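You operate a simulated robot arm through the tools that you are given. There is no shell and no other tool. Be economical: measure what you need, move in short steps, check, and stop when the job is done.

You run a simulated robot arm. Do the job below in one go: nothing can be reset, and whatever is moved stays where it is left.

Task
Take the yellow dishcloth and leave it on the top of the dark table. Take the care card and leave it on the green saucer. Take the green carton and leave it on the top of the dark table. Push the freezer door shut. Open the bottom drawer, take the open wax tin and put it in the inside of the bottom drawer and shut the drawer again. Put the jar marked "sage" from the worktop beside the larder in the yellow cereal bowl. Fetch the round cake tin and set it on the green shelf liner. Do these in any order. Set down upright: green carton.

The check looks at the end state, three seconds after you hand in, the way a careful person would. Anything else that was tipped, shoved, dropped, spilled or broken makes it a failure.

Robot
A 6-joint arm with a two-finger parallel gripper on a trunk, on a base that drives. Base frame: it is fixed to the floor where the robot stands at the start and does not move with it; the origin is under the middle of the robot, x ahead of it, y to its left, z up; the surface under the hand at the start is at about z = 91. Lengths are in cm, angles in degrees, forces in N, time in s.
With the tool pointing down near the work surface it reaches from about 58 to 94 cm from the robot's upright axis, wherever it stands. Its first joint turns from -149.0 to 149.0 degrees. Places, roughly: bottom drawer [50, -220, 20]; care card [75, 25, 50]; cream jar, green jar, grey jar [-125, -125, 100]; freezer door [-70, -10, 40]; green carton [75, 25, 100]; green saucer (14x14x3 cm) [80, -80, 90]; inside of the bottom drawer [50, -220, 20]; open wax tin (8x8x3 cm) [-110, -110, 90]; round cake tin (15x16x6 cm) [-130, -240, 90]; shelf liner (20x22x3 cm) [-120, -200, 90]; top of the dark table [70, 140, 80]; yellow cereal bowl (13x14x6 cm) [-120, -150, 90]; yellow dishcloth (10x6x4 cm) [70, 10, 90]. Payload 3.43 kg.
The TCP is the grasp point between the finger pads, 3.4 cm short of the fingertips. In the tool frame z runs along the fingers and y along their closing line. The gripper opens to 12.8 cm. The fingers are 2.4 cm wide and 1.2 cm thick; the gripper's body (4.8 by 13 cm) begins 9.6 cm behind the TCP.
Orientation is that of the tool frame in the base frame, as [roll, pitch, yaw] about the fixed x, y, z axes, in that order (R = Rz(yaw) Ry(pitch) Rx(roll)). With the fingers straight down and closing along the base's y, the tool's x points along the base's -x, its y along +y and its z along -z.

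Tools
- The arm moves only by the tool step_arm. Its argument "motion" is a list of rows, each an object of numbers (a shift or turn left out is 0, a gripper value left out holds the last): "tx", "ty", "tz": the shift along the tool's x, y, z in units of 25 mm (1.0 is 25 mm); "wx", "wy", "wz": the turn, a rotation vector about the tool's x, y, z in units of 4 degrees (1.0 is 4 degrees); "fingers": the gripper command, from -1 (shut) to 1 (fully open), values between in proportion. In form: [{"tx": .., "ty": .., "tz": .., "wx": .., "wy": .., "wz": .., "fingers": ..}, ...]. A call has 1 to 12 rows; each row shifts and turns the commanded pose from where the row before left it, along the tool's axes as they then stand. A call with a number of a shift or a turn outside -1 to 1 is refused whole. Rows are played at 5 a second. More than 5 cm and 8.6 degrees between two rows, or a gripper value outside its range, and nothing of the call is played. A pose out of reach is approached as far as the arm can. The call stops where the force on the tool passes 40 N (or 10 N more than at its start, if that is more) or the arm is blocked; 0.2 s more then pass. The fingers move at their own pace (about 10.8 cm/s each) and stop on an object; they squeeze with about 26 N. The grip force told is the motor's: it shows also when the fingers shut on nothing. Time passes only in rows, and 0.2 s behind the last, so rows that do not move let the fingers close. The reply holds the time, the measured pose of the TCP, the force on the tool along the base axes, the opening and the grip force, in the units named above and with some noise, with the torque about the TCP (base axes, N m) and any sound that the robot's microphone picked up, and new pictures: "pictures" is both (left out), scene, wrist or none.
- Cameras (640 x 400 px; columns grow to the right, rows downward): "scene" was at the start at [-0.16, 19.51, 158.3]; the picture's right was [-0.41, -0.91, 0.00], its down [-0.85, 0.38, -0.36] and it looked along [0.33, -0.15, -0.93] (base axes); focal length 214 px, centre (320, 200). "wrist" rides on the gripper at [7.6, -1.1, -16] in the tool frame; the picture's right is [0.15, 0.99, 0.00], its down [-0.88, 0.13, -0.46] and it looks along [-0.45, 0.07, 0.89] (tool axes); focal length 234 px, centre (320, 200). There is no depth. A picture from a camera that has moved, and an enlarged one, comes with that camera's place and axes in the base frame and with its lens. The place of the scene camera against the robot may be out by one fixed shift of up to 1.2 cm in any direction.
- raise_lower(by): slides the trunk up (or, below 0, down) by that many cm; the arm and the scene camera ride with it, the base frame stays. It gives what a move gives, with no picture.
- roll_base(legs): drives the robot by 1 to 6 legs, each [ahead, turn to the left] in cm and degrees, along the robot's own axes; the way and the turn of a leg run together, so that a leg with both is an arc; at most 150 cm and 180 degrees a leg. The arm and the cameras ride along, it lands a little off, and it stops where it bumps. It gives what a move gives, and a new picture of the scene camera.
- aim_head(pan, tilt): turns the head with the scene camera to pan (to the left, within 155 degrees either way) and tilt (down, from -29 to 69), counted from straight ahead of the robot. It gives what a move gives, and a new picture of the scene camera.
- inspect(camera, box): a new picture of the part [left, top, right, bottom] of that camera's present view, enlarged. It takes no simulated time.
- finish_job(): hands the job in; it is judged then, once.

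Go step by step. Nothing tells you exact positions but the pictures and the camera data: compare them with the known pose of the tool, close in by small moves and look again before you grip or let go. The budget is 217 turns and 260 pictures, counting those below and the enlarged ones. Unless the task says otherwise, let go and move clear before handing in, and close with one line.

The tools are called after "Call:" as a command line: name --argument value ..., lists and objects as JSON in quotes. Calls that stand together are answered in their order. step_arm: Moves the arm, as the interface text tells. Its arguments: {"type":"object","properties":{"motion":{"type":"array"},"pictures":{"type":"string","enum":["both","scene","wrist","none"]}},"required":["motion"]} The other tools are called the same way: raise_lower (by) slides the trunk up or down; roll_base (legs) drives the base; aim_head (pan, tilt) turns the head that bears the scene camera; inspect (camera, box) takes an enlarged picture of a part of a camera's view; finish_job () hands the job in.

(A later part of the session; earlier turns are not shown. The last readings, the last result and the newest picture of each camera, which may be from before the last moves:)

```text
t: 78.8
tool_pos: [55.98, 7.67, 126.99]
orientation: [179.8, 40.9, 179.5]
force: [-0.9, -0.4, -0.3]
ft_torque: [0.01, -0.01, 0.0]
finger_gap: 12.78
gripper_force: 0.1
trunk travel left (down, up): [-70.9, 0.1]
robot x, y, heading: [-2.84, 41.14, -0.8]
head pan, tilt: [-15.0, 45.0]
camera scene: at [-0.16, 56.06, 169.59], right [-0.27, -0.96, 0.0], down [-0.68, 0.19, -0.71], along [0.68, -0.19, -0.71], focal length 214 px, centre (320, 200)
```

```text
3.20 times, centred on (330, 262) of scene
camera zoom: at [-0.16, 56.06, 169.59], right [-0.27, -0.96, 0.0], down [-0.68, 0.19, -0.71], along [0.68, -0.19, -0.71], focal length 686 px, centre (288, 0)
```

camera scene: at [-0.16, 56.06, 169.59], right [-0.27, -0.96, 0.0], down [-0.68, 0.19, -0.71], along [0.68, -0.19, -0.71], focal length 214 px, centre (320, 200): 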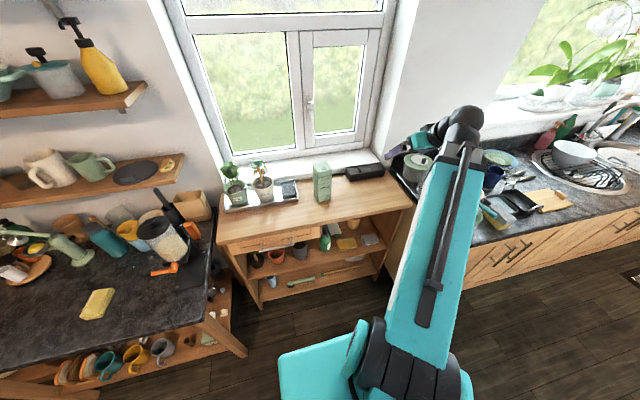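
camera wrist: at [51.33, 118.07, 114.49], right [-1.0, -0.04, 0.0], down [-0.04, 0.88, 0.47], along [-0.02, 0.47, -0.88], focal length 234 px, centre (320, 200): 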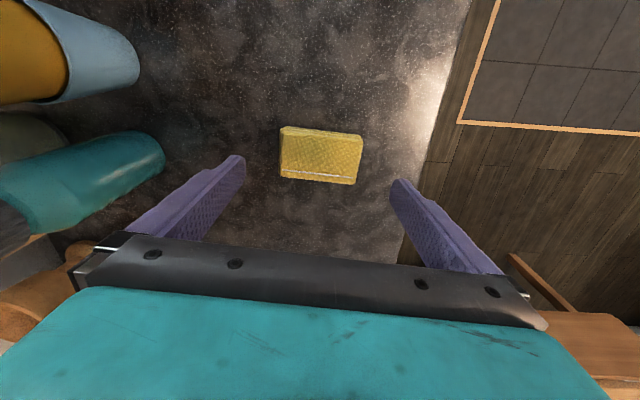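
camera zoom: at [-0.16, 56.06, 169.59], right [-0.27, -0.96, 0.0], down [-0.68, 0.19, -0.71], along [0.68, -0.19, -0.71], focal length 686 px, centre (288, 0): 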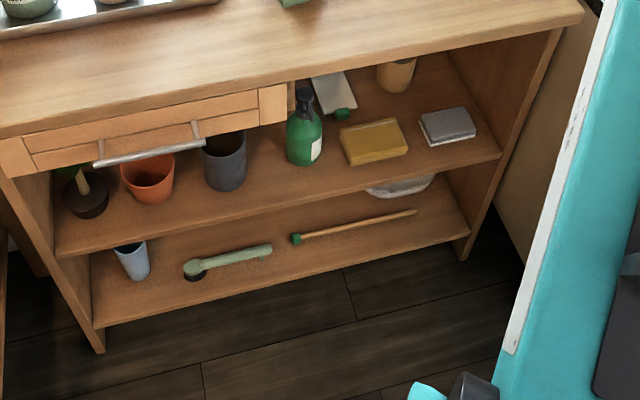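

The green carton is 7x7x20 cm, stands at about (76.9, 33.2), top at z 111, and is turned by about 8 degrees. I line the tilted hand up in front of it.

Call:
step_arm --motion '[{"ty": 0.97}, {"ty": 0.97}, {"ty": 0.97}, {"ty": 0.97}, {"ty": 0.97}, {"ty": 0.97}, {"ty": 0.97}, {"ty": 0.97}, {"ty": 0.97, "wx": -0.656, "wz": -0.755}, {"ty": 0.97, "wx": -0.656, "wz": -0.755}, {"tz": 1}, {"tz": 1}]'

```text
t: 81.5
tool_pos: [64.84, 29.57, 126.52]
orientation: [179.9, 40.9, -172.5]
force: [-0.1, -0.3, 0.7]
ft_torque: [0.0, -0.03, 0.02]
finger_gap: 12.82
gripper_force: 0.1
out of reach, approached as far as the arm can: row 2, 3, 4, 5, 6, 7, 8, 9, 10
trunk travel left (down, up): [-70.9, 0.1]
robot x, y, heading: [-2.86, 41.17, -0.3]
head pan, tilt: [-15.0, 45.0]
camera scene: at [-0.09, 56.19, 169.59], right [-0.27, -0.96, 0.0], down [-0.68, 0.19, -0.71], along [0.68, -0.19, -0.71], focal length 214 px, centre (320, 200)
camera wrist: at [48.92, 26.15, 133.54], right [-0.24, 0.97, -0.09], down [0.35, 0.18, 0.92], along [0.91, 0.19, -0.38], focal length 234 px, centre (320, 200)
```

scene: 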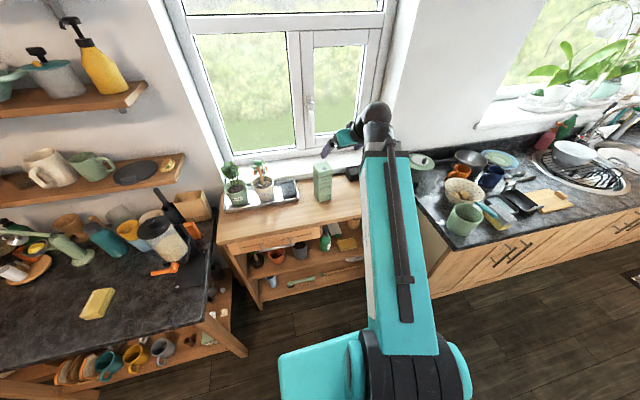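
wrist: 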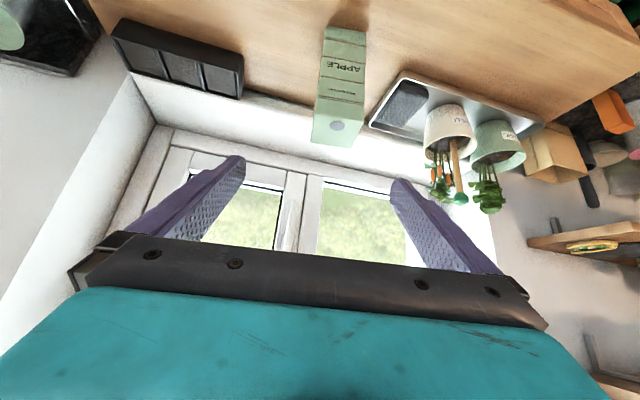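

Call:
step_arm --motion '[{"tz": 1, "ty": 0.4}, {"tz": 1, "ty": 0.4, "tx": 0.4}, {"tz": 1, "tx": 0.4}, {"tz": 1, "tx": 0.4}, {"tx": 0.4}]' --pictures "wrist"

```text
t: 82.7
tool_pos: [67.99, 31.92, 116.44]
orientation: [180.0, 41.1, -172.5]
force: [-0.3, 0.7, 0.3]
ft_torque: [0.01, -0.02, 0.0]
finger_gap: 12.78
gripper_force: 0.0
trunk travel left (down, up): [-70.9, 0.1]
robot x, y, heading: [-2.78, 41.2, -0.6]
head pan, tilt: [-15.0, 45.0]
camera wrist: at [52.11, 28.57, 123.38], right [-0.24, 0.97, -0.09], down [0.35, 0.18, 0.92], along [0.91, 0.19, -0.38], focal length 234 px, centre (320, 200)
```

wrist: 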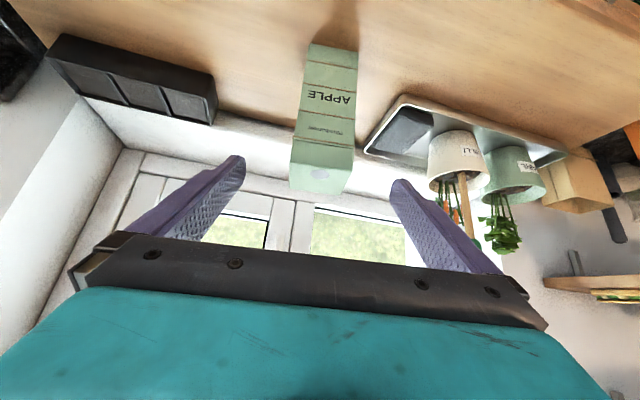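

Call:
step_arm --motion '[{"tz": 1}, {"tz": 1}, {"tz": 1}, {"tz": 1}, {"tz": 1}, {"tz": 0.5}]' --pictures "wrist"

```text
t: 84.0
tool_pos: [77.19, 33.14, 105.91]
orientation: [179.9, 40.9, -172.5]
force: [0.2, -0.6, 0.5]
ft_torque: [-0.02, -0.04, -0.02]
finger_gap: 12.8
gripper_force: 0.0
trunk travel left (down, up): [-70.9, 0.1]
robot x, y, heading: [-2.74, 41.29, -0.6]
head pan, tilt: [-15.0, 45.0]
camera wrist: at [61.12, 29.84, 112.87], right [-0.24, 0.97, -0.09], down [0.35, 0.18, 0.92], along [0.91, 0.19, -0.38], focal length 234 px, centre (320, 200)
```

wrist: 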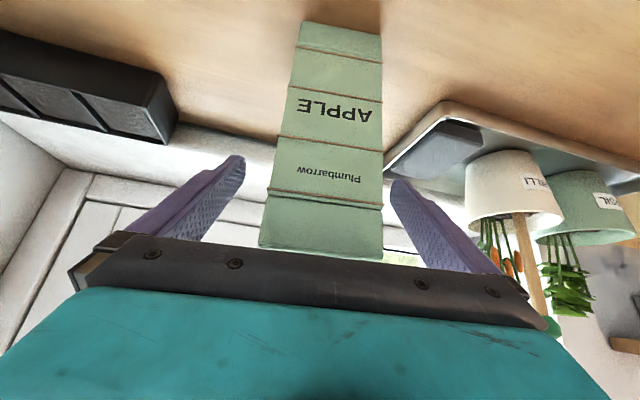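

Centred between the fingers. I close, then lift a little straight up.

Call:
step_arm --motion '[{"fingers": -1}, {"fingers": -1}, {"fingers": -1}, {"fingers": -1}, {"tx": -0.656, "tz": -0.755}, {"tx": -0.656, "tz": -0.755}, {"tx": -0.656, "tz": -0.755}]' --pictures "wrist"

```text
t: 85.7
tool_pos: [77.14, 33.18, 113.4]
orientation: [179.8, 40.9, -172.6]
force: [0.3, 0.2, -0.1]
ft_torque: [-0.01, -0.01, 0.01]
finger_gap: 6.84
gripper_force: 25.8
trunk travel left (down, up): [-70.9, 0.1]
robot x, y, heading: [-3.18, 41.03, -0.6]
head pan, tilt: [-15.0, 45.0]
camera wrist: at [61.13, 29.78, 120.38], right [-0.24, 0.97, -0.09], down [0.35, 0.18, 0.92], along [0.91, 0.19, -0.38], focal length 234 px, centre (320, 200)
```

wrist: 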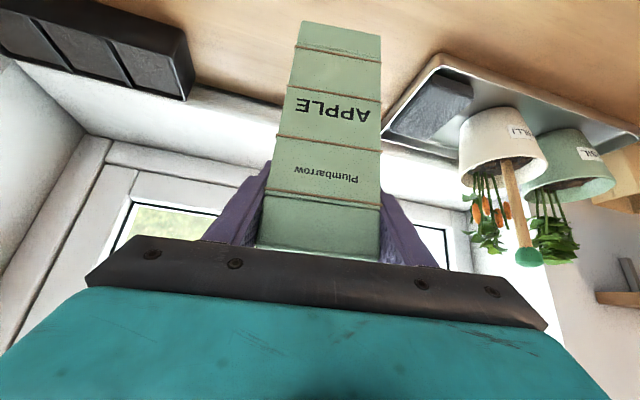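

The carton is held upright. I draw it in, back the robot off, turn left and roll toward the dark table.

Call:
step_arm --motion '[{"tx": 0.755, "tz": -0.656}, {"tx": 0.755, "tz": -0.656}, {"tx": 0.755, "tz": -0.656}]' --pictures "none"

Call:
roll_base --legs '[[-12, 0], [0, 50]]'

```text
t: 86.5
tool_pos: [69.61, 32.06, 113.53]
orientation: [179.8, 40.9, -172.5]
force: [0.3, -0.6, 1.1]
ft_torque: [-0.01, -0.01, -0.01]
finger_gap: 6.84
gripper_force: 25.9
trunk travel left (down, up): [-70.9, 0.1]
robot x, y, heading: [-2.63, 41.27, -0.8]
head pan, tilt: [-15.0, 45.0]
```

```text
t: 90.8
tool_pos: [38.64, 90.82, 113.29]
orientation: [179.9, 40.8, -122.6]
force: [-0.1, 0.5, -0.1]
ft_torque: [0.0, 0.0, 0.03]
finger_gap: 6.82
gripper_force: 26.0
trunk travel left (down, up): [-70.9, 0.1]
robot x, y, heading: [-16.86, 42.96, 49.3]
head pan, tilt: [-15.0, 45.0]
camera scene: at [-26.65, 55.49, 169.57], right [0.56, -0.83, 0.0], down [-0.59, -0.4, -0.71], along [0.59, 0.39, -0.71], focal length 214 px, centre (320, 200)
```

scene: 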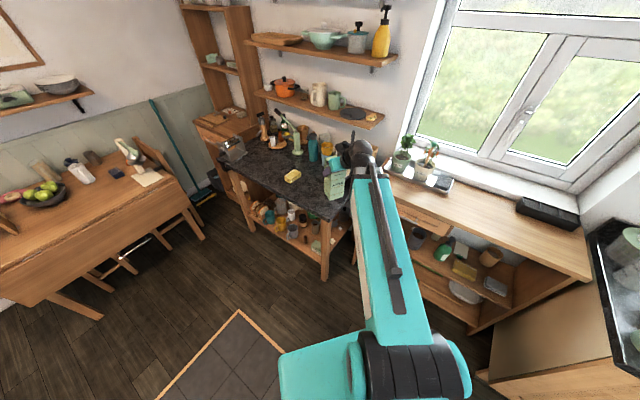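

Call:
roll_base --legs '[[20, 0]]'

Call:
inspect --camera "wrist" --box '[0, 0, 640, 400]'

```text
t: 92.6
tool_pos: [51.66, 105.83, 113.35]
orientation: [179.9, 40.9, -122.8]
force: [0.3, 0.0, -0.7]
ft_torque: [0.02, 0.01, -0.02]
finger_gap: 6.85
gripper_force: 26.0
trunk travel left (down, up): [-70.9, 0.1]
robot x, y, heading: [-3.88, 57.68, 49.1]
head pan, tilt: [-15.0, 45.0]
camera scene: at [-13.52, 70.44, 169.58], right [0.56, -0.83, 0.0], down [-0.59, -0.4, -0.71], along [0.59, 0.39, -0.71], focal length 214 px, centre (320, 200)
```

scene: 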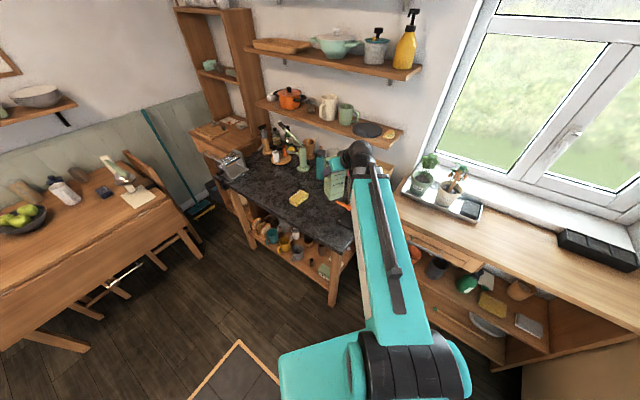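

```text
1.00 times, centred on (320, 200) of wrist (not enlarged: the box is as wide or as high as the picture)
camera zoom: at [43.84, 91.48, 120.37], right [-0.89, 0.44, -0.09], down [0.09, 0.38, 0.92], along [0.44, 0.81, -0.38], focal length 234 px, centre (320, 200)
```

zoom: 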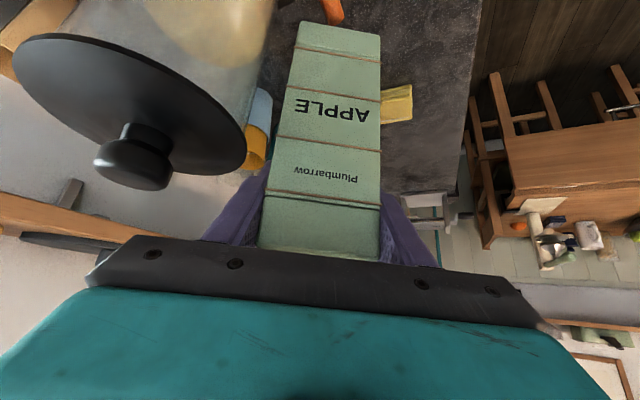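

A tall tub stands close to the left finger. I look closer before I lower.

Call:
inspect --camera "scene" --box '[210, 120, 410, 245]'

```text
3.20 times, centred on (310, 182) of scene
camera zoom: at [-13.52, 70.44, 169.58], right [0.56, -0.83, 0.0], down [-0.59, -0.4, -0.71], along [0.59, 0.39, -0.71], focal length 686 px, centre (352, 256)
```

zoom: 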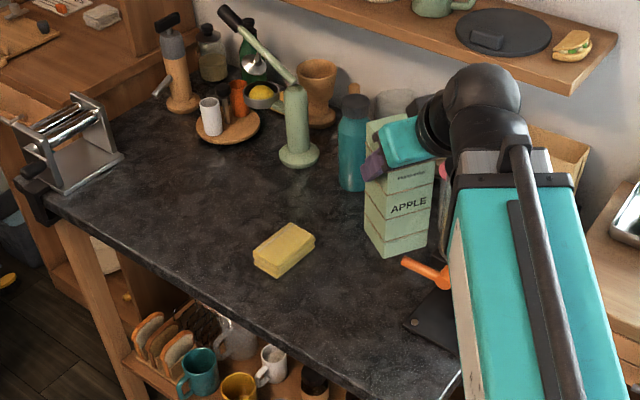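

Call:
step_arm --motion '[{"ty": 0.84, "tx": -0.33, "tz": 0.285}, {"ty": 0.84, "tx": -0.33, "tz": 0.285}, {"ty": 0.84, "tx": -0.33, "tz": 0.285}, {"ty": 0.84, "tx": -0.33, "tz": 0.285}, {"tx": 0.656, "tz": 0.755}, {"tx": 0.656, "tz": 0.755}, {"tx": 0.656, "tz": 0.755}, {"tx": 0.656, "tz": 0.755}]'

Call:
inspect --camera "scene" --box '[210, 120, 410, 245]'

```text
t: 94.4
tool_pos: [46.91, 113.9, 103.46]
orientation: [179.9, 40.8, -122.6]
force: [-0.1, -0.7, -1.3]
ft_torque: [0.01, -0.03, 0.0]
finger_gap: 6.79
gripper_force: 25.8
trunk travel left (down, up): [-70.9, 0.1]
robot x, y, heading: [-3.49, 57.42, 48.8]
head pan, tilt: [-15.0, 45.0]
camera scene: at [-13.58, 70.36, 169.59], right [0.56, -0.83, 0.0], down [-0.59, -0.4, -0.71], along [0.59, 0.4, -0.71], focal length 214 px, centre (320, 200)
camera wrist: at [39.06, 99.56, 110.39], right [-0.89, 0.44, -0.09], down [0.09, 0.38, 0.92], along [0.44, 0.81, -0.38], focal length 234 px, centre (320, 200)
```

scene: 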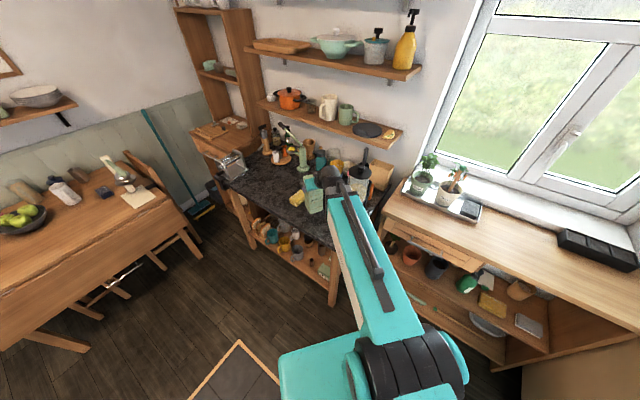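
wrist: 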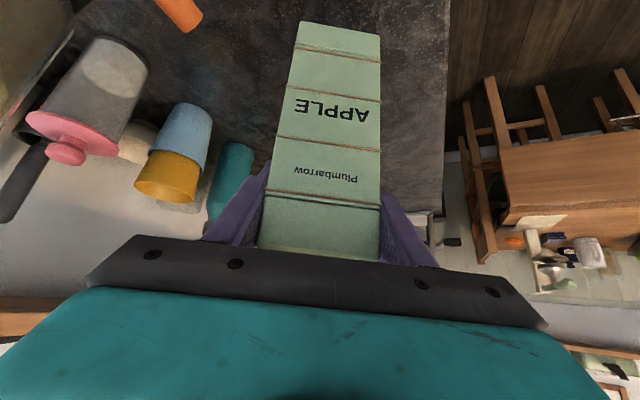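

```text
3.20 times, centred on (310, 182) of scene
camera zoom: at [-13.58, 70.36, 169.59], right [0.56, -0.83, 0.0], down [-0.59, -0.4, -0.71], along [0.59, 0.4, -0.71], focal length 686 px, centre (352, 256)
```

zoom: 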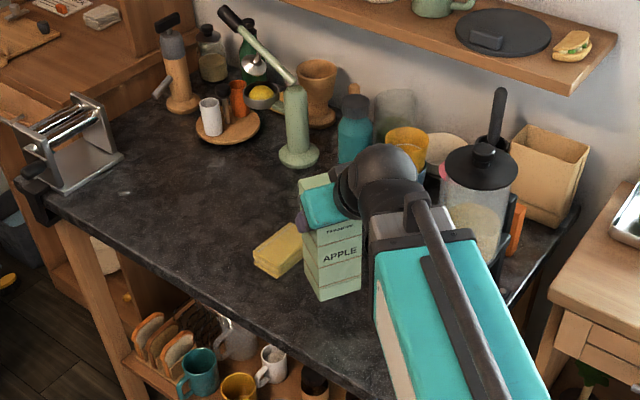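

Call:
step_arm --motion '[{"tx": 0.656, "tz": 0.755}, {"tx": 0.4, "tz": 0.46}, {"tx": 0.2, "tz": 0.23}, {"tx": 0.13, "tz": 0.15}, {"tx": 0.13, "tz": 0.15}, {"tx": 0.13, "tz": 0.15}, {"tx": 0.13, "tz": 0.15}]' --pictures "wrist"

```text
t: 96.0
tool_pos: [46.81, 113.94, 97.08]
orientation: [179.9, 41.3, -122.7]
force: [-2.5, -3.3, 28.0]
ft_torque: [-1.06, 0.53, -0.05]
finger_gap: 6.84
gripper_force: 26.2
trunk travel left (down, up): [-70.9, 0.1]
robot x, y, heading: [-3.68, 57.86, 48.9]
head pan, tilt: [-15.0, 45.0]
camera wrist: at [38.94, 99.55, 103.92], right [-0.89, 0.44, -0.1], down [0.09, 0.37, 0.92], along [0.44, 0.82, -0.37], focal length 234 px, centre (320, 200)
```

wrist: 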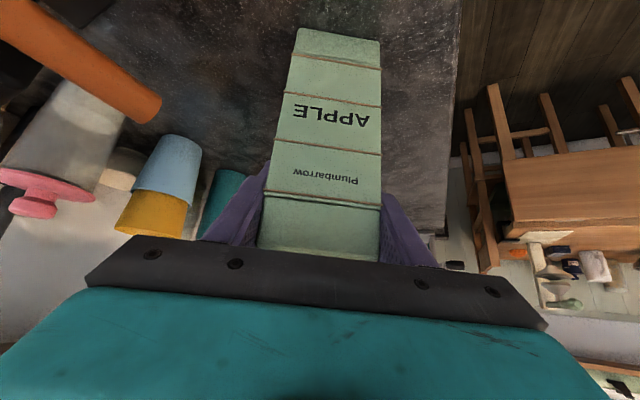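

The carton stands on the table. I ease the pressure, open, and withdraw along the tool's axis.

Call:
step_arm --motion '[{"tx": -0.07, "tz": -0.08}, {"fingers": 0}, {"fingers": 1}, {"fingers": 1}, {"tz": -1}, {"tz": -1}, {"tz": -1}, {"tz": -1}, {"tz": -1}, {"tz": -1}]'

```text
t: 98.2
tool_pos: [46.63, 110.5, 108.33]
orientation: [179.8, 40.8, -122.6]
force: [0.2, -0.3, 0.9]
ft_torque: [0.0, 0.0, -0.01]
finger_gap: 12.79
gripper_force: 0.0
out of reach, approached as far as the arm can: row 6, 7, 8, 9, 10
trunk travel left (down, up): [-70.9, 0.1]
robot x, y, heading: [-3.66, 57.48, 49.0]
head pan, tilt: [-15.0, 45.0]
camera scene: at [-13.61, 70.33, 169.58], right [0.56, -0.83, 0.0], down [-0.59, -0.4, -0.71], along [0.59, 0.4, -0.71], focal length 214 px, centre (320, 200)
camera wrist: at [38.81, 96.13, 115.33], right [-0.89, 0.44, -0.09], down [0.09, 0.38, 0.92], along [0.44, 0.81, -0.38], focal length 234 px, centre (320, 200)
```

scene: 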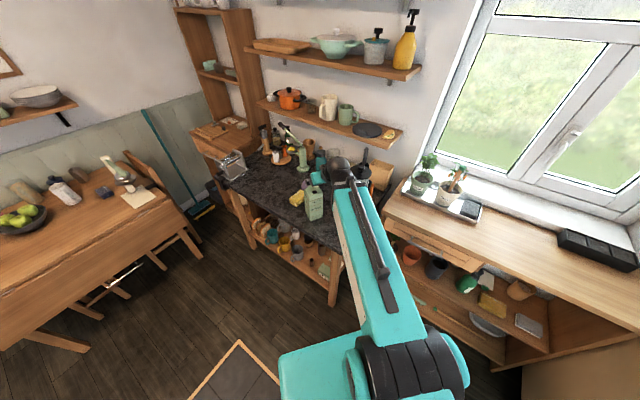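
wrist: 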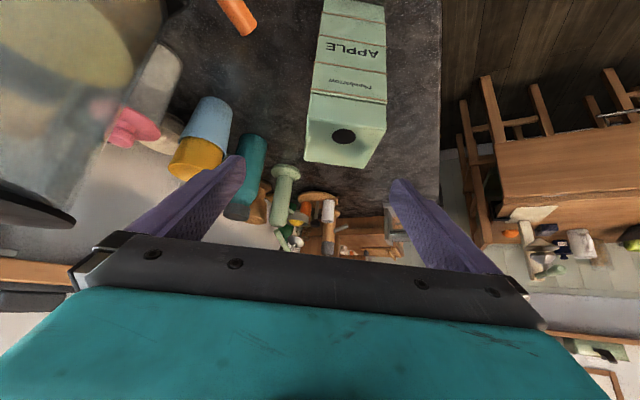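

Call:
roll_base --legs '[[-20, 0]]'

Call:
inspect --camera "scene" --box '[210, 120, 410, 245]'

Call:
inspect --camera "scene" --box '[400, 190, 560, 290]'

```text
t: 99.9
tool_pos: [33.48, 95.35, 108.35]
orientation: [179.8, 40.8, -122.7]
force: [0.3, 0.1, -0.1]
ft_torque: [0.01, 0.02, 0.01]
finger_gap: 12.81
gripper_force: 0.2
trunk travel left (down, up): [-70.9, 0.1]
robot x, y, heading: [-16.86, 42.3, 48.8]
head pan, tilt: [-15.0, 45.0]
camera scene: at [-26.81, 55.15, 169.59], right [0.56, -0.83, 0.0], down [-0.59, -0.39, -0.71], along [0.59, 0.4, -0.71], focal length 214 px, centre (320, 200)
```

scene: 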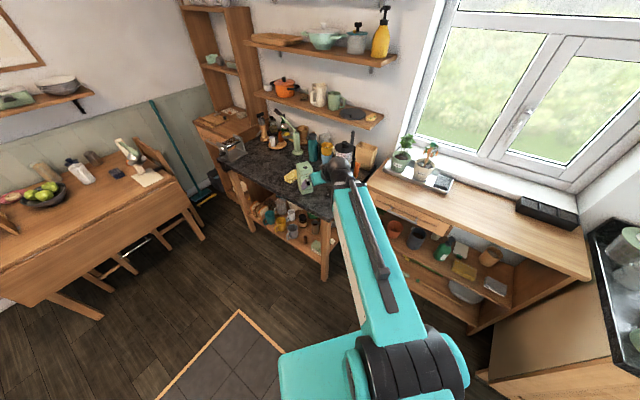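

```text
3.20 times, centred on (310, 182) of scene
camera zoom: at [-26.81, 55.15, 169.59], right [0.56, -0.83, 0.0], down [-0.59, -0.39, -0.71], along [0.59, 0.4, -0.71], focal length 686 px, centre (352, 256)
```

zoom: 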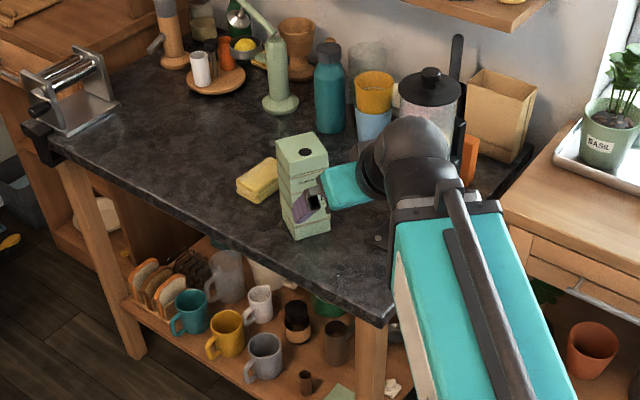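

```text
4.00 times, centred on (480, 240) of scene
camera zoom: at [-26.81, 55.15, 169.59], right [0.56, -0.83, 0.0], down [-0.59, -0.39, -0.71], along [0.59, 0.4, -0.71], focal length 858 px, centre (-320, 40)
```

zoom: 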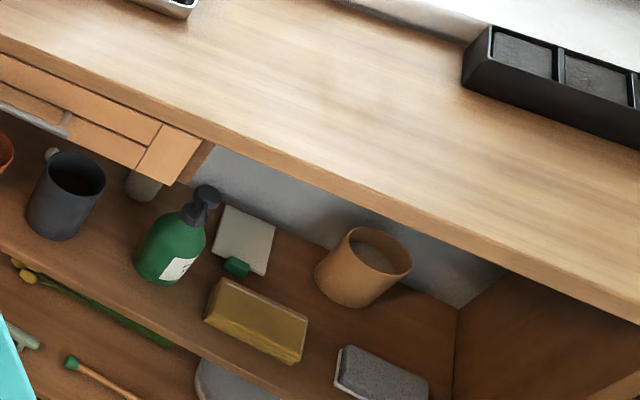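

The carton and cloth stand well. Next the care card on the cabinet's middle shelf: I turn to face the cabinet and lower the trunk for a view in.

Call:
roll_base --legs '[[0, -49]]'

Call:
aim_head --pan -15 --tilt 30

```text
t: 103.3
tool_pos: [56.08, 38.86, 108.36]
orientation: [179.8, 40.6, -172.0]
force: [1.1, 0.5, 0.0]
ft_torque: [0.01, 0.02, 0.05]
finger_gap: 12.79
gripper_force: 0.0
trunk travel left (down, up): [-70.9, 0.1]
robot x, y, heading: [-16.99, 39.91, 0.1]
head pan, tilt: [-15.0, 45.0]
camera scene: at [-14.43, 55.15, 169.59], right [-0.26, -0.97, 0.0], down [-0.68, 0.18, -0.71], along [0.68, -0.18, -0.71], focal length 214 px, centre (320, 200)
```

scene: 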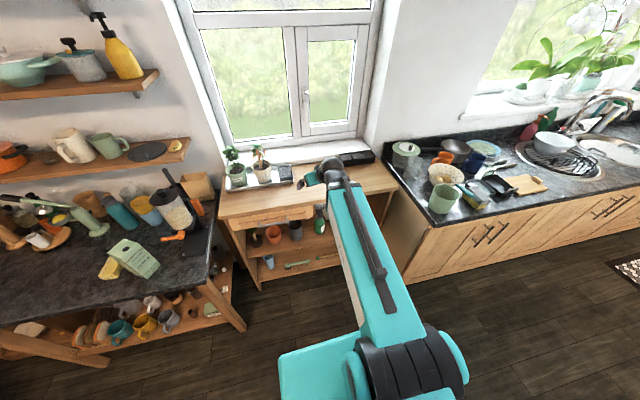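

```text
t: 104.1
tool_pos: [56.06, 38.73, 108.23]
orientation: [179.8, 40.6, -172.0]
force: [-0.7, -0.7, 0.1]
ft_torque: [0.02, -0.01, 0.02]
finger_gap: 12.79
gripper_force: 0.2
trunk travel left (down, up): [-70.9, 0.1]
robot x, y, heading: [-17.1, 39.79, 0.5]
head pan, tilt: [-15.0, 30.0]
camera scene: at [-13.61, 54.94, 171.84], right [-0.26, -0.97, 0.0], down [-0.48, 0.13, -0.87], along [0.84, -0.22, -0.5], focal length 214 px, centre (320, 200)
```

scene: 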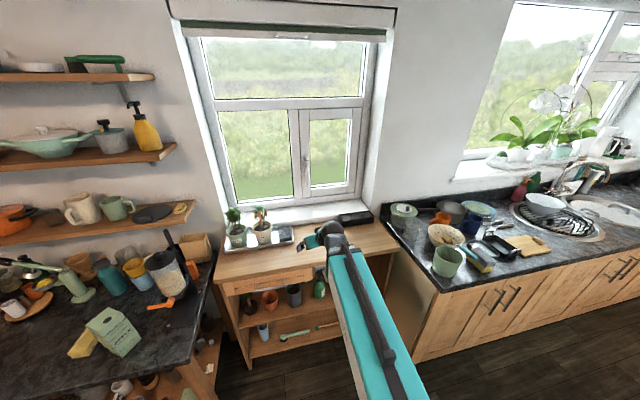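

Call:
inspect --camera "scene" --box '[40, 270, 200, 370]'

Call:
roll_base --legs '[[-12, 0]]'

Call:
raise_lower --by -45

Call:
aim_head --pan -20 --tilt 35

```text
4.00 times, centred on (120, 320) of scene
camera zoom: at [-13.61, 54.94, 171.84], right [-0.26, -0.97, 0.0], down [-0.48, 0.13, -0.87], along [0.84, -0.22, -0.5], focal length 858 px, centre (1120, -280)
```

zoom: 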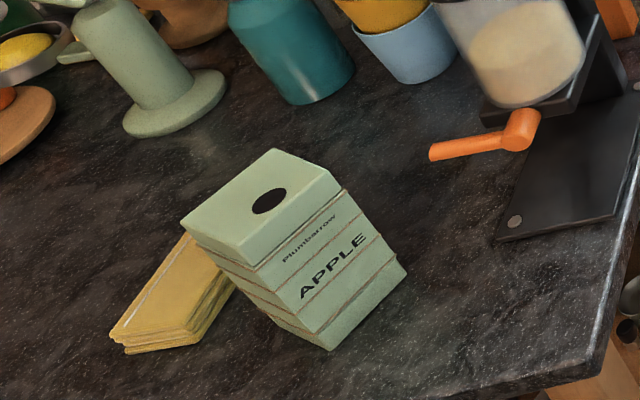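

```text
t: 105.4
tool_pos: [43.81, 38.91, 108.4]
orientation: [179.8, 40.6, -172.0]
force: [0.0, -0.4, 0.4]
ft_torque: [0.0, -0.01, -0.02]
finger_gap: 12.77
gripper_force: 0.1
trunk travel left (down, up): [-70.9, 0.1]
robot x, y, heading: [-29.07, 40.21, 0.2]
head pan, tilt: [-15.0, 30.0]
camera scene: at [-25.95, 54.94, 171.85], right [-0.26, -0.97, 0.0], down [-0.48, 0.13, -0.87], along [0.84, -0.22, -0.5], focal length 214 px, centre (320, 200)
```

scene: 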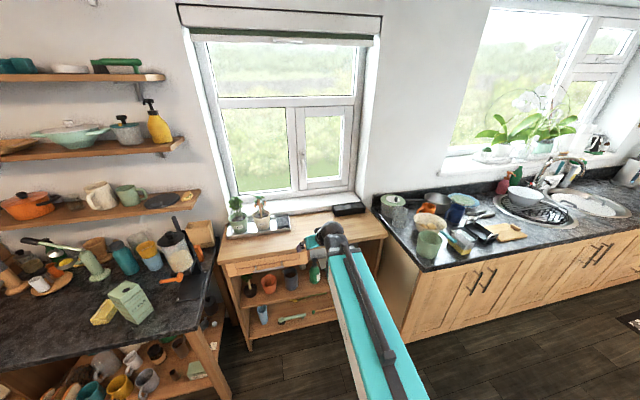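

```text
refused: -45 is not a number from -40 to 40
```

```text
t: 106.1
tool_pos: [43.97, 38.79, 108.37]
orientation: [179.8, 40.6, -172.0]
force: [-0.4, -0.6, 0.0]
ft_torque: [0.0, -0.01, 0.01]
finger_gap: 12.79
gripper_force: 0.2
trunk travel left (down, up): [-70.9, 0.1]
robot x, y, heading: [-29.42, 40.31, 0.1]
head pan, tilt: [-20.0, 35.0]
camera scene: at [-26.27, 54.27, 171.07], right [-0.34, -0.94, 0.0], down [-0.54, 0.19, -0.82], along [0.77, -0.28, -0.57], focal length 214 px, centre (320, 200)
```

scene: 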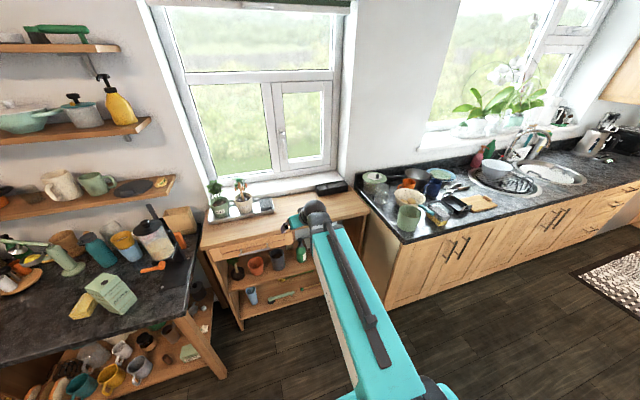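

Call:
raise_lower --by -40

Call:
aim_head --pan -20 --tilt 35

Call:
inspect --camera "wrist" --box '[0, 0, 640, 400]'

```text
t: 109.9
tool_pos: [43.78, 38.95, 68.3]
orientation: [179.9, 40.7, -172.0]
force: [0.5, 0.1, -0.2]
ft_torque: [0.02, 0.04, 0.01]
finger_gap: 12.8
gripper_force: 0.1
trunk travel left (down, up): [-30.9, 40.1]
robot x, y, heading: [-28.88, 40.09, 0.3]
head pan, tilt: [-20.0, 35.0]
```

```text
t: 110.5
tool_pos: [43.81, 38.86, 68.37]
orientation: [179.9, 40.6, -172.1]
force: [-0.4, -0.3, -0.1]
ft_torque: [0.01, 0.0, 0.01]
finger_gap: 12.77
gripper_force: 0.1
trunk travel left (down, up): [-30.9, 40.1]
robot x, y, heading: [-29.25, 39.97, 0.2]
head pan, tilt: [-20.0, 35.0]
camera scene: at [-26.25, 54.27, 131.07], right [-0.34, -0.94, 0.0], down [-0.54, 0.19, -0.82], along [0.77, -0.28, -0.57], focal length 214 px, centre (320, 200)
```

scene: 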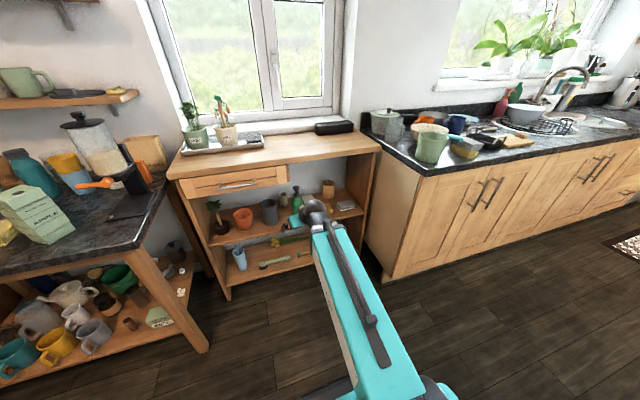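

```text
1.00 times, centred on (320, 200) of wrist (not enlarged: the box is as wide or as high as the picture)
camera zoom: at [28.0, 35.32, 75.36], right [-0.25, 0.96, -0.09], down [0.35, 0.18, 0.92], along [0.9, 0.2, -0.38], focal length 234 px, centre (320, 200)
```

zoom: 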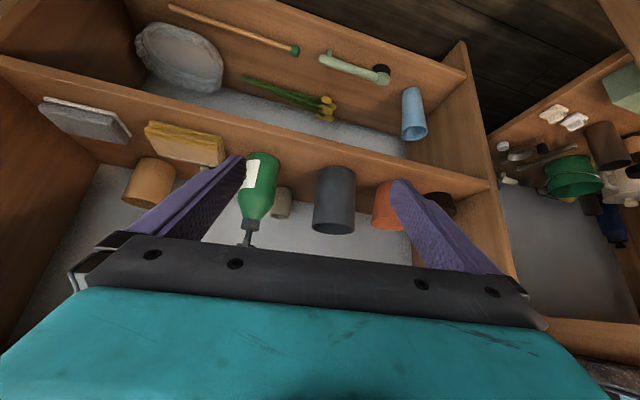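

I shift the hand to the right to see the card behind the finger.

Call:
step_arm --motion '[{"ty": -1}, {"ty": -1}, {"ty": -1}, {"ty": -1}, {"ty": -1}, {"ty": -1}, {"ty": -1}]' --pictures "wrist"

Call:
inspect --camera "scene" --box '[250, 150, 400, 244]'

```text
t: 112.1
tool_pos: [46.38, 21.53, 68.15]
orientation: [179.8, 40.6, -171.9]
force: [0.0, -0.2, -0.5]
ft_torque: [0.01, 0.01, 0.01]
finger_gap: 12.79
gripper_force: 0.1
trunk travel left (down, up): [-30.9, 40.1]
robot x, y, heading: [-29.21, 40.2, 0.2]
head pan, tilt: [-20.0, 35.0]
camera wrist: at [30.5, 18.02, 75.22], right [-0.25, 0.96, -0.09], down [0.35, 0.18, 0.92], along [0.9, 0.2, -0.38], focal length 234 px, centre (320, 200)
```

wrist: 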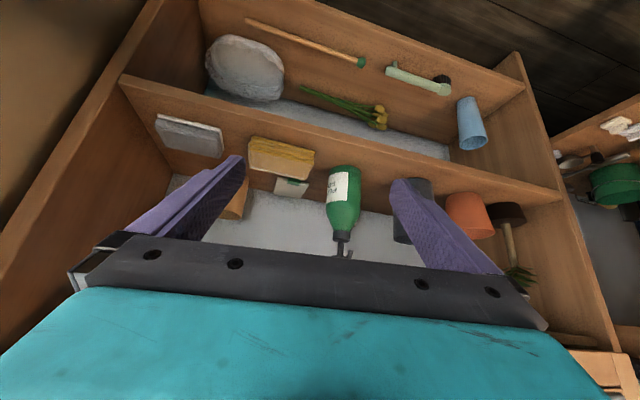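

```text
4.26 times, centred on (325, 197) of scene
camera zoom: at [-26.25, 54.28, 131.06], right [-0.34, -0.94, 0.0], down [-0.54, 0.19, -0.82], along [0.77, -0.28, -0.57], focal length 913 px, centre (299, 213)
```

zoom: 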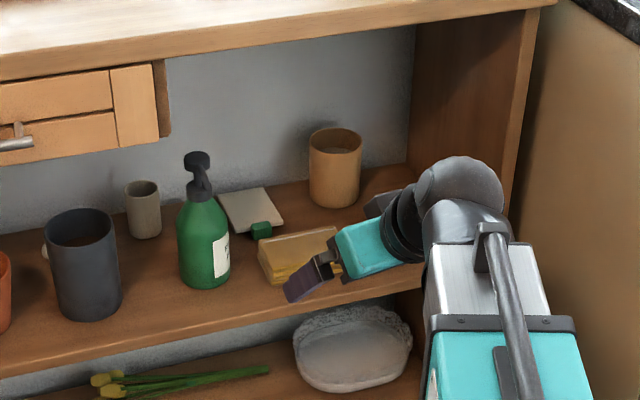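

Call:
inspect --camera "wrist" --box '[240, 130, 350, 210]'

Call:
inspect --camera "scene" --box '[285, 180, 345, 218]'

```text
5.00 times, centred on (295, 170) of wrist
camera zoom: at [30.5, 18.02, 75.22], right [-0.25, 0.96, -0.09], down [0.35, 0.18, 0.92], along [0.9, 0.2, -0.38], focal length 1171 px, centre (445, 350)
```

zoom: 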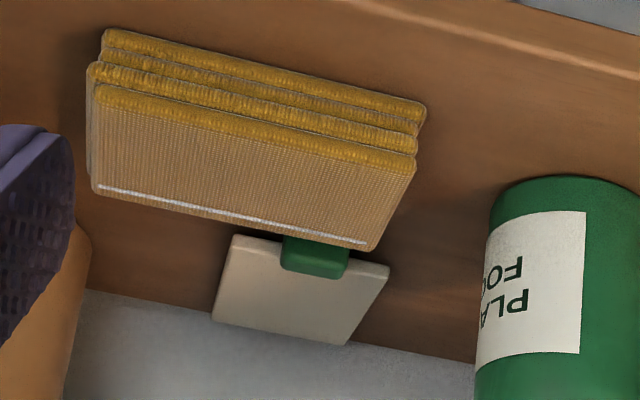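

```text
10.53 times, centred on (315, 199) of scene
camera zoom: at [-26.25, 54.28, 131.06], right [-0.34, -0.94, 0.0], down [-0.54, 0.19, -0.82], along [0.77, -0.28, -0.57], focal length 2258 px, centre (373, 210)
```

zoom: 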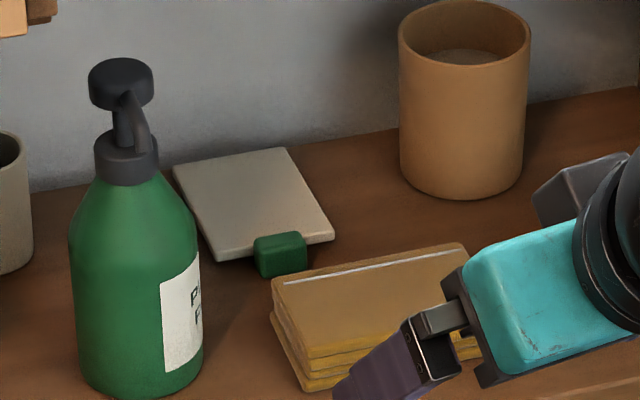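

The card lies flat (7x11 cm, x 79 to 90) with a green tab at its front edge near (77.7, 22.2, 52). I mean to grip the tab between the cloth stack and the bottle. I set the fingers part open and roll forward.

Call:
step_arm --motion '[{"ty": -0.8, "fingers": -0.1}, {"ty": -0.7, "fingers": -0.1}]' --pictures "none"

Call:
roll_base --legs '[[19, 0]]'

Call:
inspect --camera "wrist" --box '[0, 0, 640, 400]'

```text
t: 112.7
tool_pos: [46.87, 17.88, 68.17]
orientation: [179.8, 40.6, -171.9]
force: [-0.1, 0.5, 0.1]
ft_torque: [-0.03, 0.0, -0.01]
finger_gap: 5.77
gripper_force: 0.0
trunk travel left (down, up): [-30.9, 40.1]
robot x, y, heading: [-29.05, 40.27, -0.0]
head pan, tilt: [-20.0, 35.0]
```

```text
t: 114.4
tool_pos: [65.76, 17.99, 68.13]
orientation: [179.8, 40.6, -171.9]
force: [-0.4, -0.4, -0.3]
ft_torque: [0.0, -0.01, 0.03]
finger_gap: 5.76
gripper_force: 0.1
trunk travel left (down, up): [-30.9, 40.1]
robot x, y, heading: [-9.91, 39.73, 0.3]
head pan, tilt: [-20.0, 35.0]
camera scene: at [-7.41, 54.33, 131.07], right [-0.34, -0.94, 0.0], down [-0.54, 0.19, -0.82], along [0.77, -0.28, -0.57], focal length 214 px, centre (320, 200)
```

scene: 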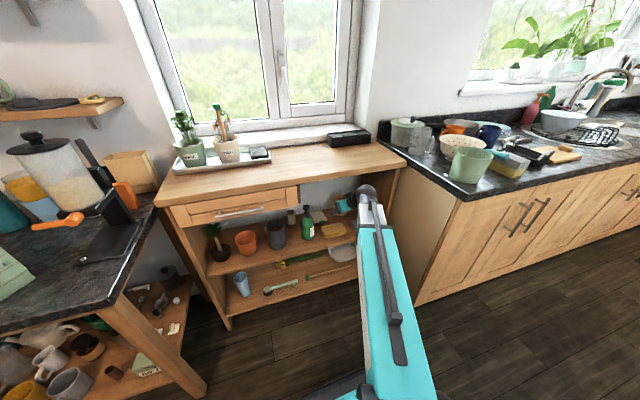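

```text
1.00 times, centred on (320, 200) of wrist (not enlarged: the box is as wide or as high as the picture)
camera zoom: at [49.88, 14.44, 75.25], right [-0.25, 0.96, -0.09], down [0.35, 0.18, 0.92], along [0.9, 0.2, -0.38], focal length 234 px, centre (320, 200)
```

zoom: 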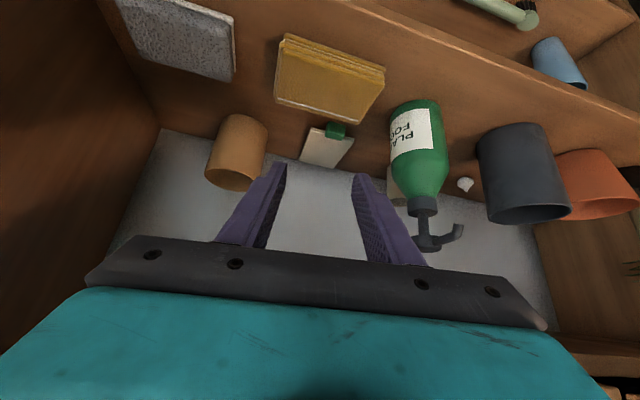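

Call:
step_arm --motion '[{"tz": 1, "ty": 0.25, "tx": 0.08}, {"tz": 1, "ty": 0.25, "tx": 0.08}, {"tz": 1, "ty": 0.25, "tx": 0.08}, {"tz": 1, "ty": 0.25, "tx": 0.08}]' --pictures "wrist"

Call:
inspect --camera "scene" --box '[280, 170, 400, 245]'

```text
t: 115.4
tool_pos: [71.33, 21.37, 60.09]
orientation: [179.7, 40.6, -171.9]
force: [0.5, 0.4, 0.1]
ft_torque: [0.0, 0.0, 0.01]
finger_gap: 5.76
gripper_force: 0.0
trunk travel left (down, up): [-30.9, 40.1]
robot x, y, heading: [-10.22, 40.01, 0.3]
head pan, tilt: [-20.0, 35.0]
camera wrist: at [55.44, 17.78, 67.15], right [-0.25, 0.96, -0.09], down [0.35, 0.18, 0.92], along [0.9, 0.2, -0.38], focal length 234 px, centre (320, 200)
```

wrist: 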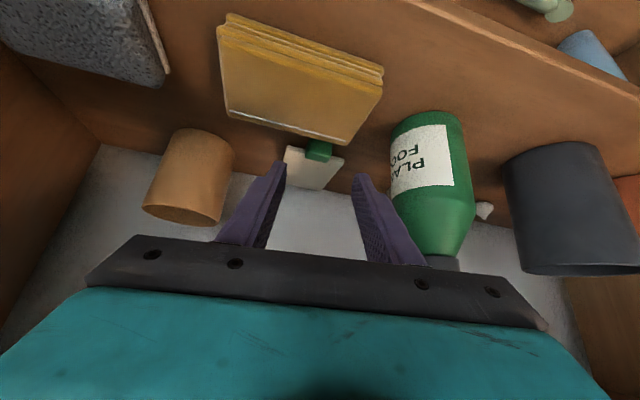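

```text
5.33 times, centred on (340, 208) of scene
camera zoom: at [-7.39, 54.33, 131.07], right [-0.34, -0.94, 0.0], down [-0.54, 0.19, -0.82], along [0.77, -0.28, -0.57], focal length 1144 px, centre (213, 160)
```

zoom: 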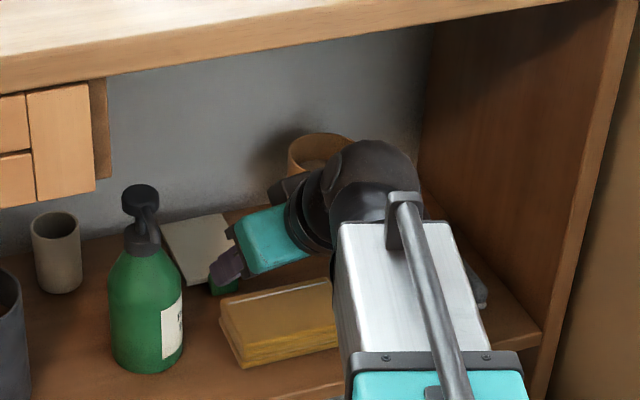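

Call:
step_arm --motion '[{"tz": 1}, {"tz": 0.9}, {"tz": 0.6}]' --pictures "wrist"

Call:
inspect --camera "wrist" --box '[240, 120, 400, 220]'

```text
t: 116.2
tool_pos: [75.4, 22.03, 55.27]
orientation: [179.9, 40.6, -171.8]
force: [0.1, 0.1, -0.3]
ft_torque: [-0.01, 0.0, -0.01]
finger_gap: 5.76
gripper_force: 0.0
trunk travel left (down, up): [-30.9, 40.1]
robot x, y, heading: [-9.72, 40.09, 0.1]
head pan, tilt: [-20.0, 35.0]
camera wrist: at [59.43, 18.35, 62.36], right [-0.25, 0.96, -0.09], down [0.35, 0.18, 0.92], along [0.9, 0.2, -0.38], focal length 234 px, centre (320, 200)
```

wrist: 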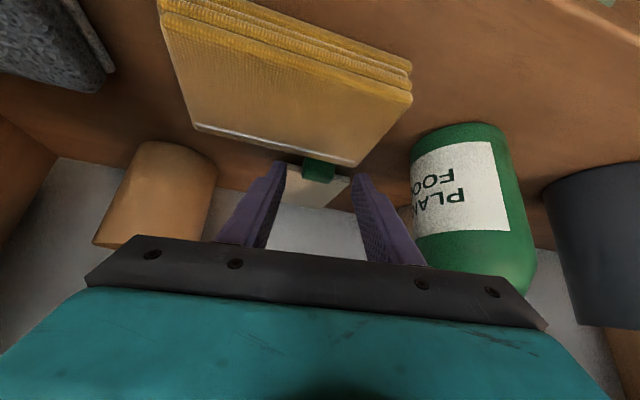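

```text
4.00 times, centred on (320, 170) of wrist
camera zoom: at [59.43, 18.35, 62.36], right [-0.25, 0.96, -0.09], down [0.35, 0.18, 0.92], along [0.9, 0.2, -0.38], focal length 937 px, centre (320, 320)
```

zoom: 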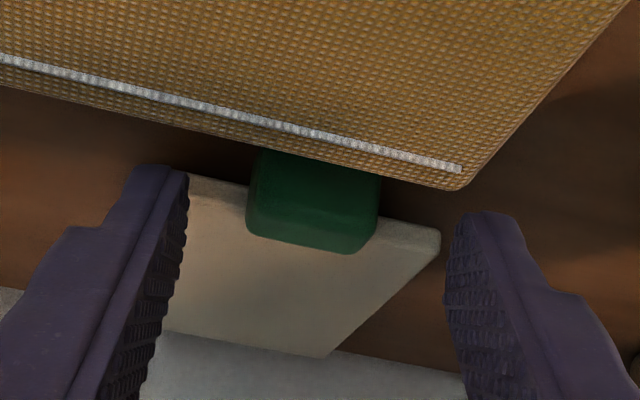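

Call:
step_arm --motion '[{"tz": 0.35}, {"fingers": -1}, {"fingers": -1}, {"fingers": -1}]' --pictures "none"

Call:
inspect --camera "wrist" --box '[240, 120, 400, 220]'

```text
t: 117.2
tool_pos: [75.94, 22.04, 54.82]
orientation: [179.8, 40.6, -171.9]
force: [0.8, 0.8, -0.1]
ft_torque: [-0.01, -0.02, 0.02]
finger_gap: 0.02
gripper_force: 26.0
trunk travel left (down, up): [-30.9, 40.1]
robot x, y, heading: [-10.47, 40.07, 0.2]
head pan, tilt: [-20.0, 35.0]
```

```text
4.00 times, centred on (320, 170) of wrist
camera zoom: at [59.99, 18.42, 61.72], right [-0.25, 0.96, -0.09], down [0.35, 0.18, 0.92], along [0.9, 0.2, -0.38], focal length 937 px, centre (320, 320)
```

zoom: 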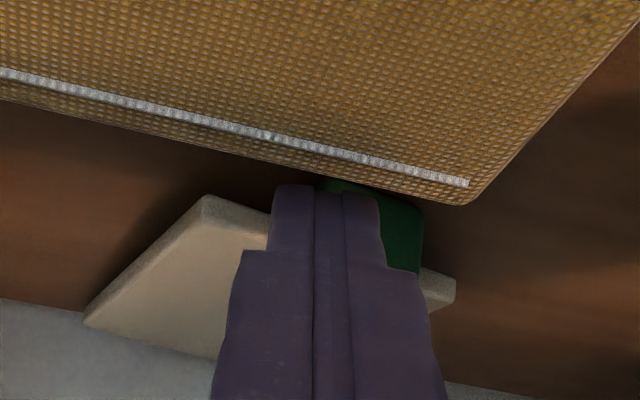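

The fingers closed above the tab. I reopen and look again.

Call:
step_arm --motion '[{"tx": -0.2, "tz": -0.25}, {"fingers": -0.1}, {"fingers": -0.1}]' --pictures "none"

Call:
inspect --camera "wrist" --box '[240, 120, 400, 220]'

Call:
inspect --camera "scene" --box '[290, 190, 370, 240]'

```text
t: 118.0
tool_pos: [75.83, 22.14, 55.43]
orientation: [179.9, 40.6, -171.9]
force: [-0.7, 1.1, 0.0]
ft_torque: [0.02, 0.02, 0.01]
finger_gap: 5.76
gripper_force: 0.0
trunk travel left (down, up): [-30.9, 40.1]
robot x, y, heading: [-10.04, 40.04, 0.3]
head pan, tilt: [-20.0, 35.0]
```

```text
4.00 times, centred on (320, 170) of wrist
camera zoom: at [59.97, 18.42, 62.54], right [-0.25, 0.96, -0.09], down [0.35, 0.18, 0.92], along [0.9, 0.2, -0.38], focal length 937 px, centre (320, 320)
```

zoom: 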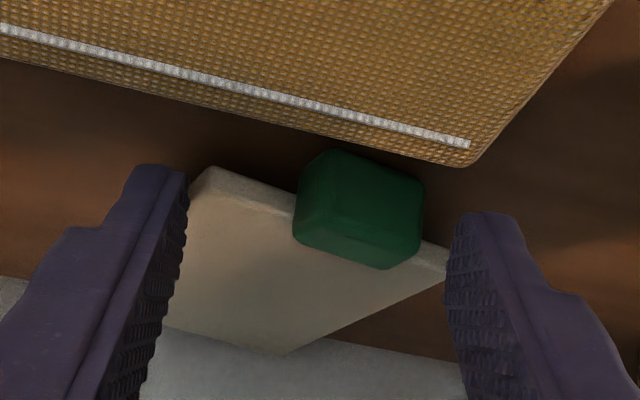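

```text
8.00 times, centred on (330, 215) of scene
camera zoom: at [-7.38, 54.34, 131.07], right [-0.34, -0.94, 0.0], down [-0.54, 0.19, -0.82], along [0.77, -0.28, -0.57], focal length 1716 px, centre (240, 80)
```

zoom: 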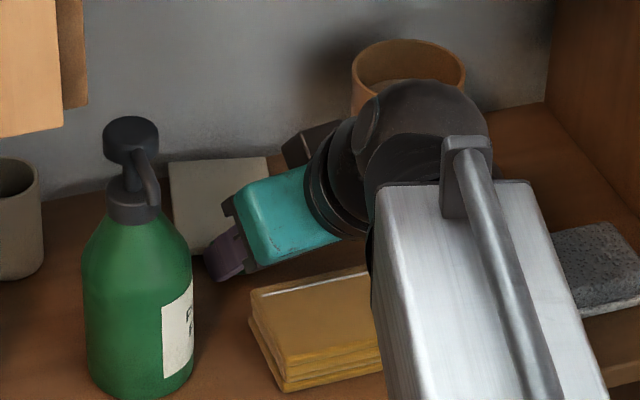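

The tab is about 1.5 cm farther and lower than I took it. I move in a little more and try again.

Call:
step_arm --motion '[{"ty": 0.29, "tz": 0.3}, {"tz": 0.36, "tx": -0.06}, {"tz": 0.3}]' --pictures "none"

Call:
inspect --camera "wrist" --box '[240, 120, 400, 220]'

```text
t: 118.8
tool_pos: [77.43, 23.03, 53.82]
orientation: [179.9, 40.6, -171.8]
force: [-0.8, 0.7, 0.7]
ft_torque: [0.01, -0.05, -0.03]
finger_gap: 5.76
gripper_force: 0.2
trunk travel left (down, up): [-30.9, 40.1]
robot x, y, heading: [-10.01, 39.97, 0.0]
head pan, tilt: [-20.0, 35.0]
```

```text
4.00 times, centred on (320, 170) of wrist
camera zoom: at [61.5, 19.37, 60.8], right [-0.25, 0.96, -0.09], down [0.35, 0.18, 0.92], along [0.9, 0.2, -0.38], focal length 937 px, centre (320, 320)
```

zoom: 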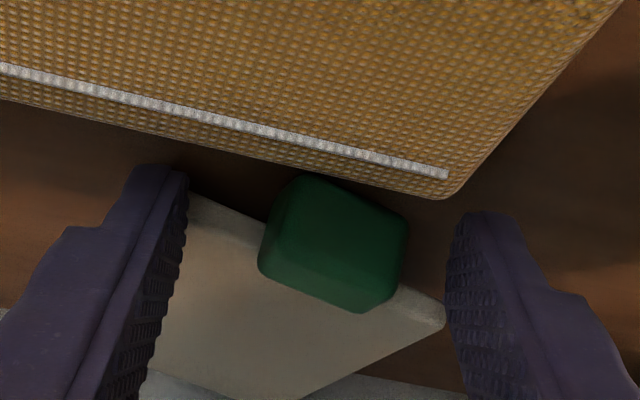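

Call:
step_arm --motion '[{"fingers": -0.45}, {"fingers": -0.45}]' --pictures "none"

Call:
inspect --camera "wrist" --box '[240, 120, 400, 220]'

```text
t: 119.4
tool_pos: [77.35, 22.96, 53.73]
orientation: [179.8, 40.7, -171.9]
force: [0.3, 0.2, 0.9]
ft_torque: [0.0, 0.0, 0.0]
finger_gap: 3.54
gripper_force: 0.0
trunk travel left (down, up): [-30.9, 40.1]
robot x, y, heading: [-10.27, 40.25, 0.4]
head pan, tilt: [-20.0, 35.0]
```

```text
4.00 times, centred on (320, 170) of wrist
camera zoom: at [61.49, 19.38, 60.78], right [-0.25, 0.96, -0.09], down [0.35, 0.18, 0.92], along [0.9, 0.2, -0.38], focal length 937 px, centre (320, 320)
```

zoom: 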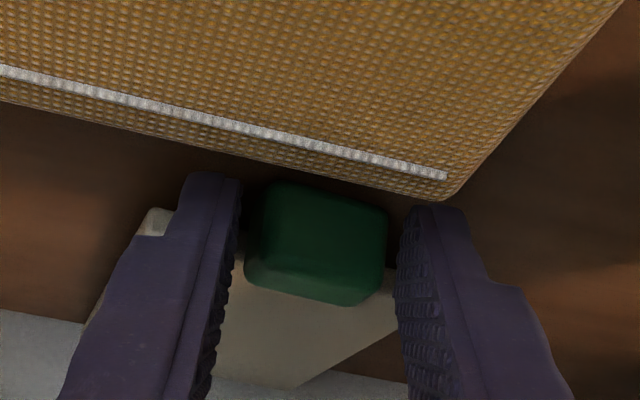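

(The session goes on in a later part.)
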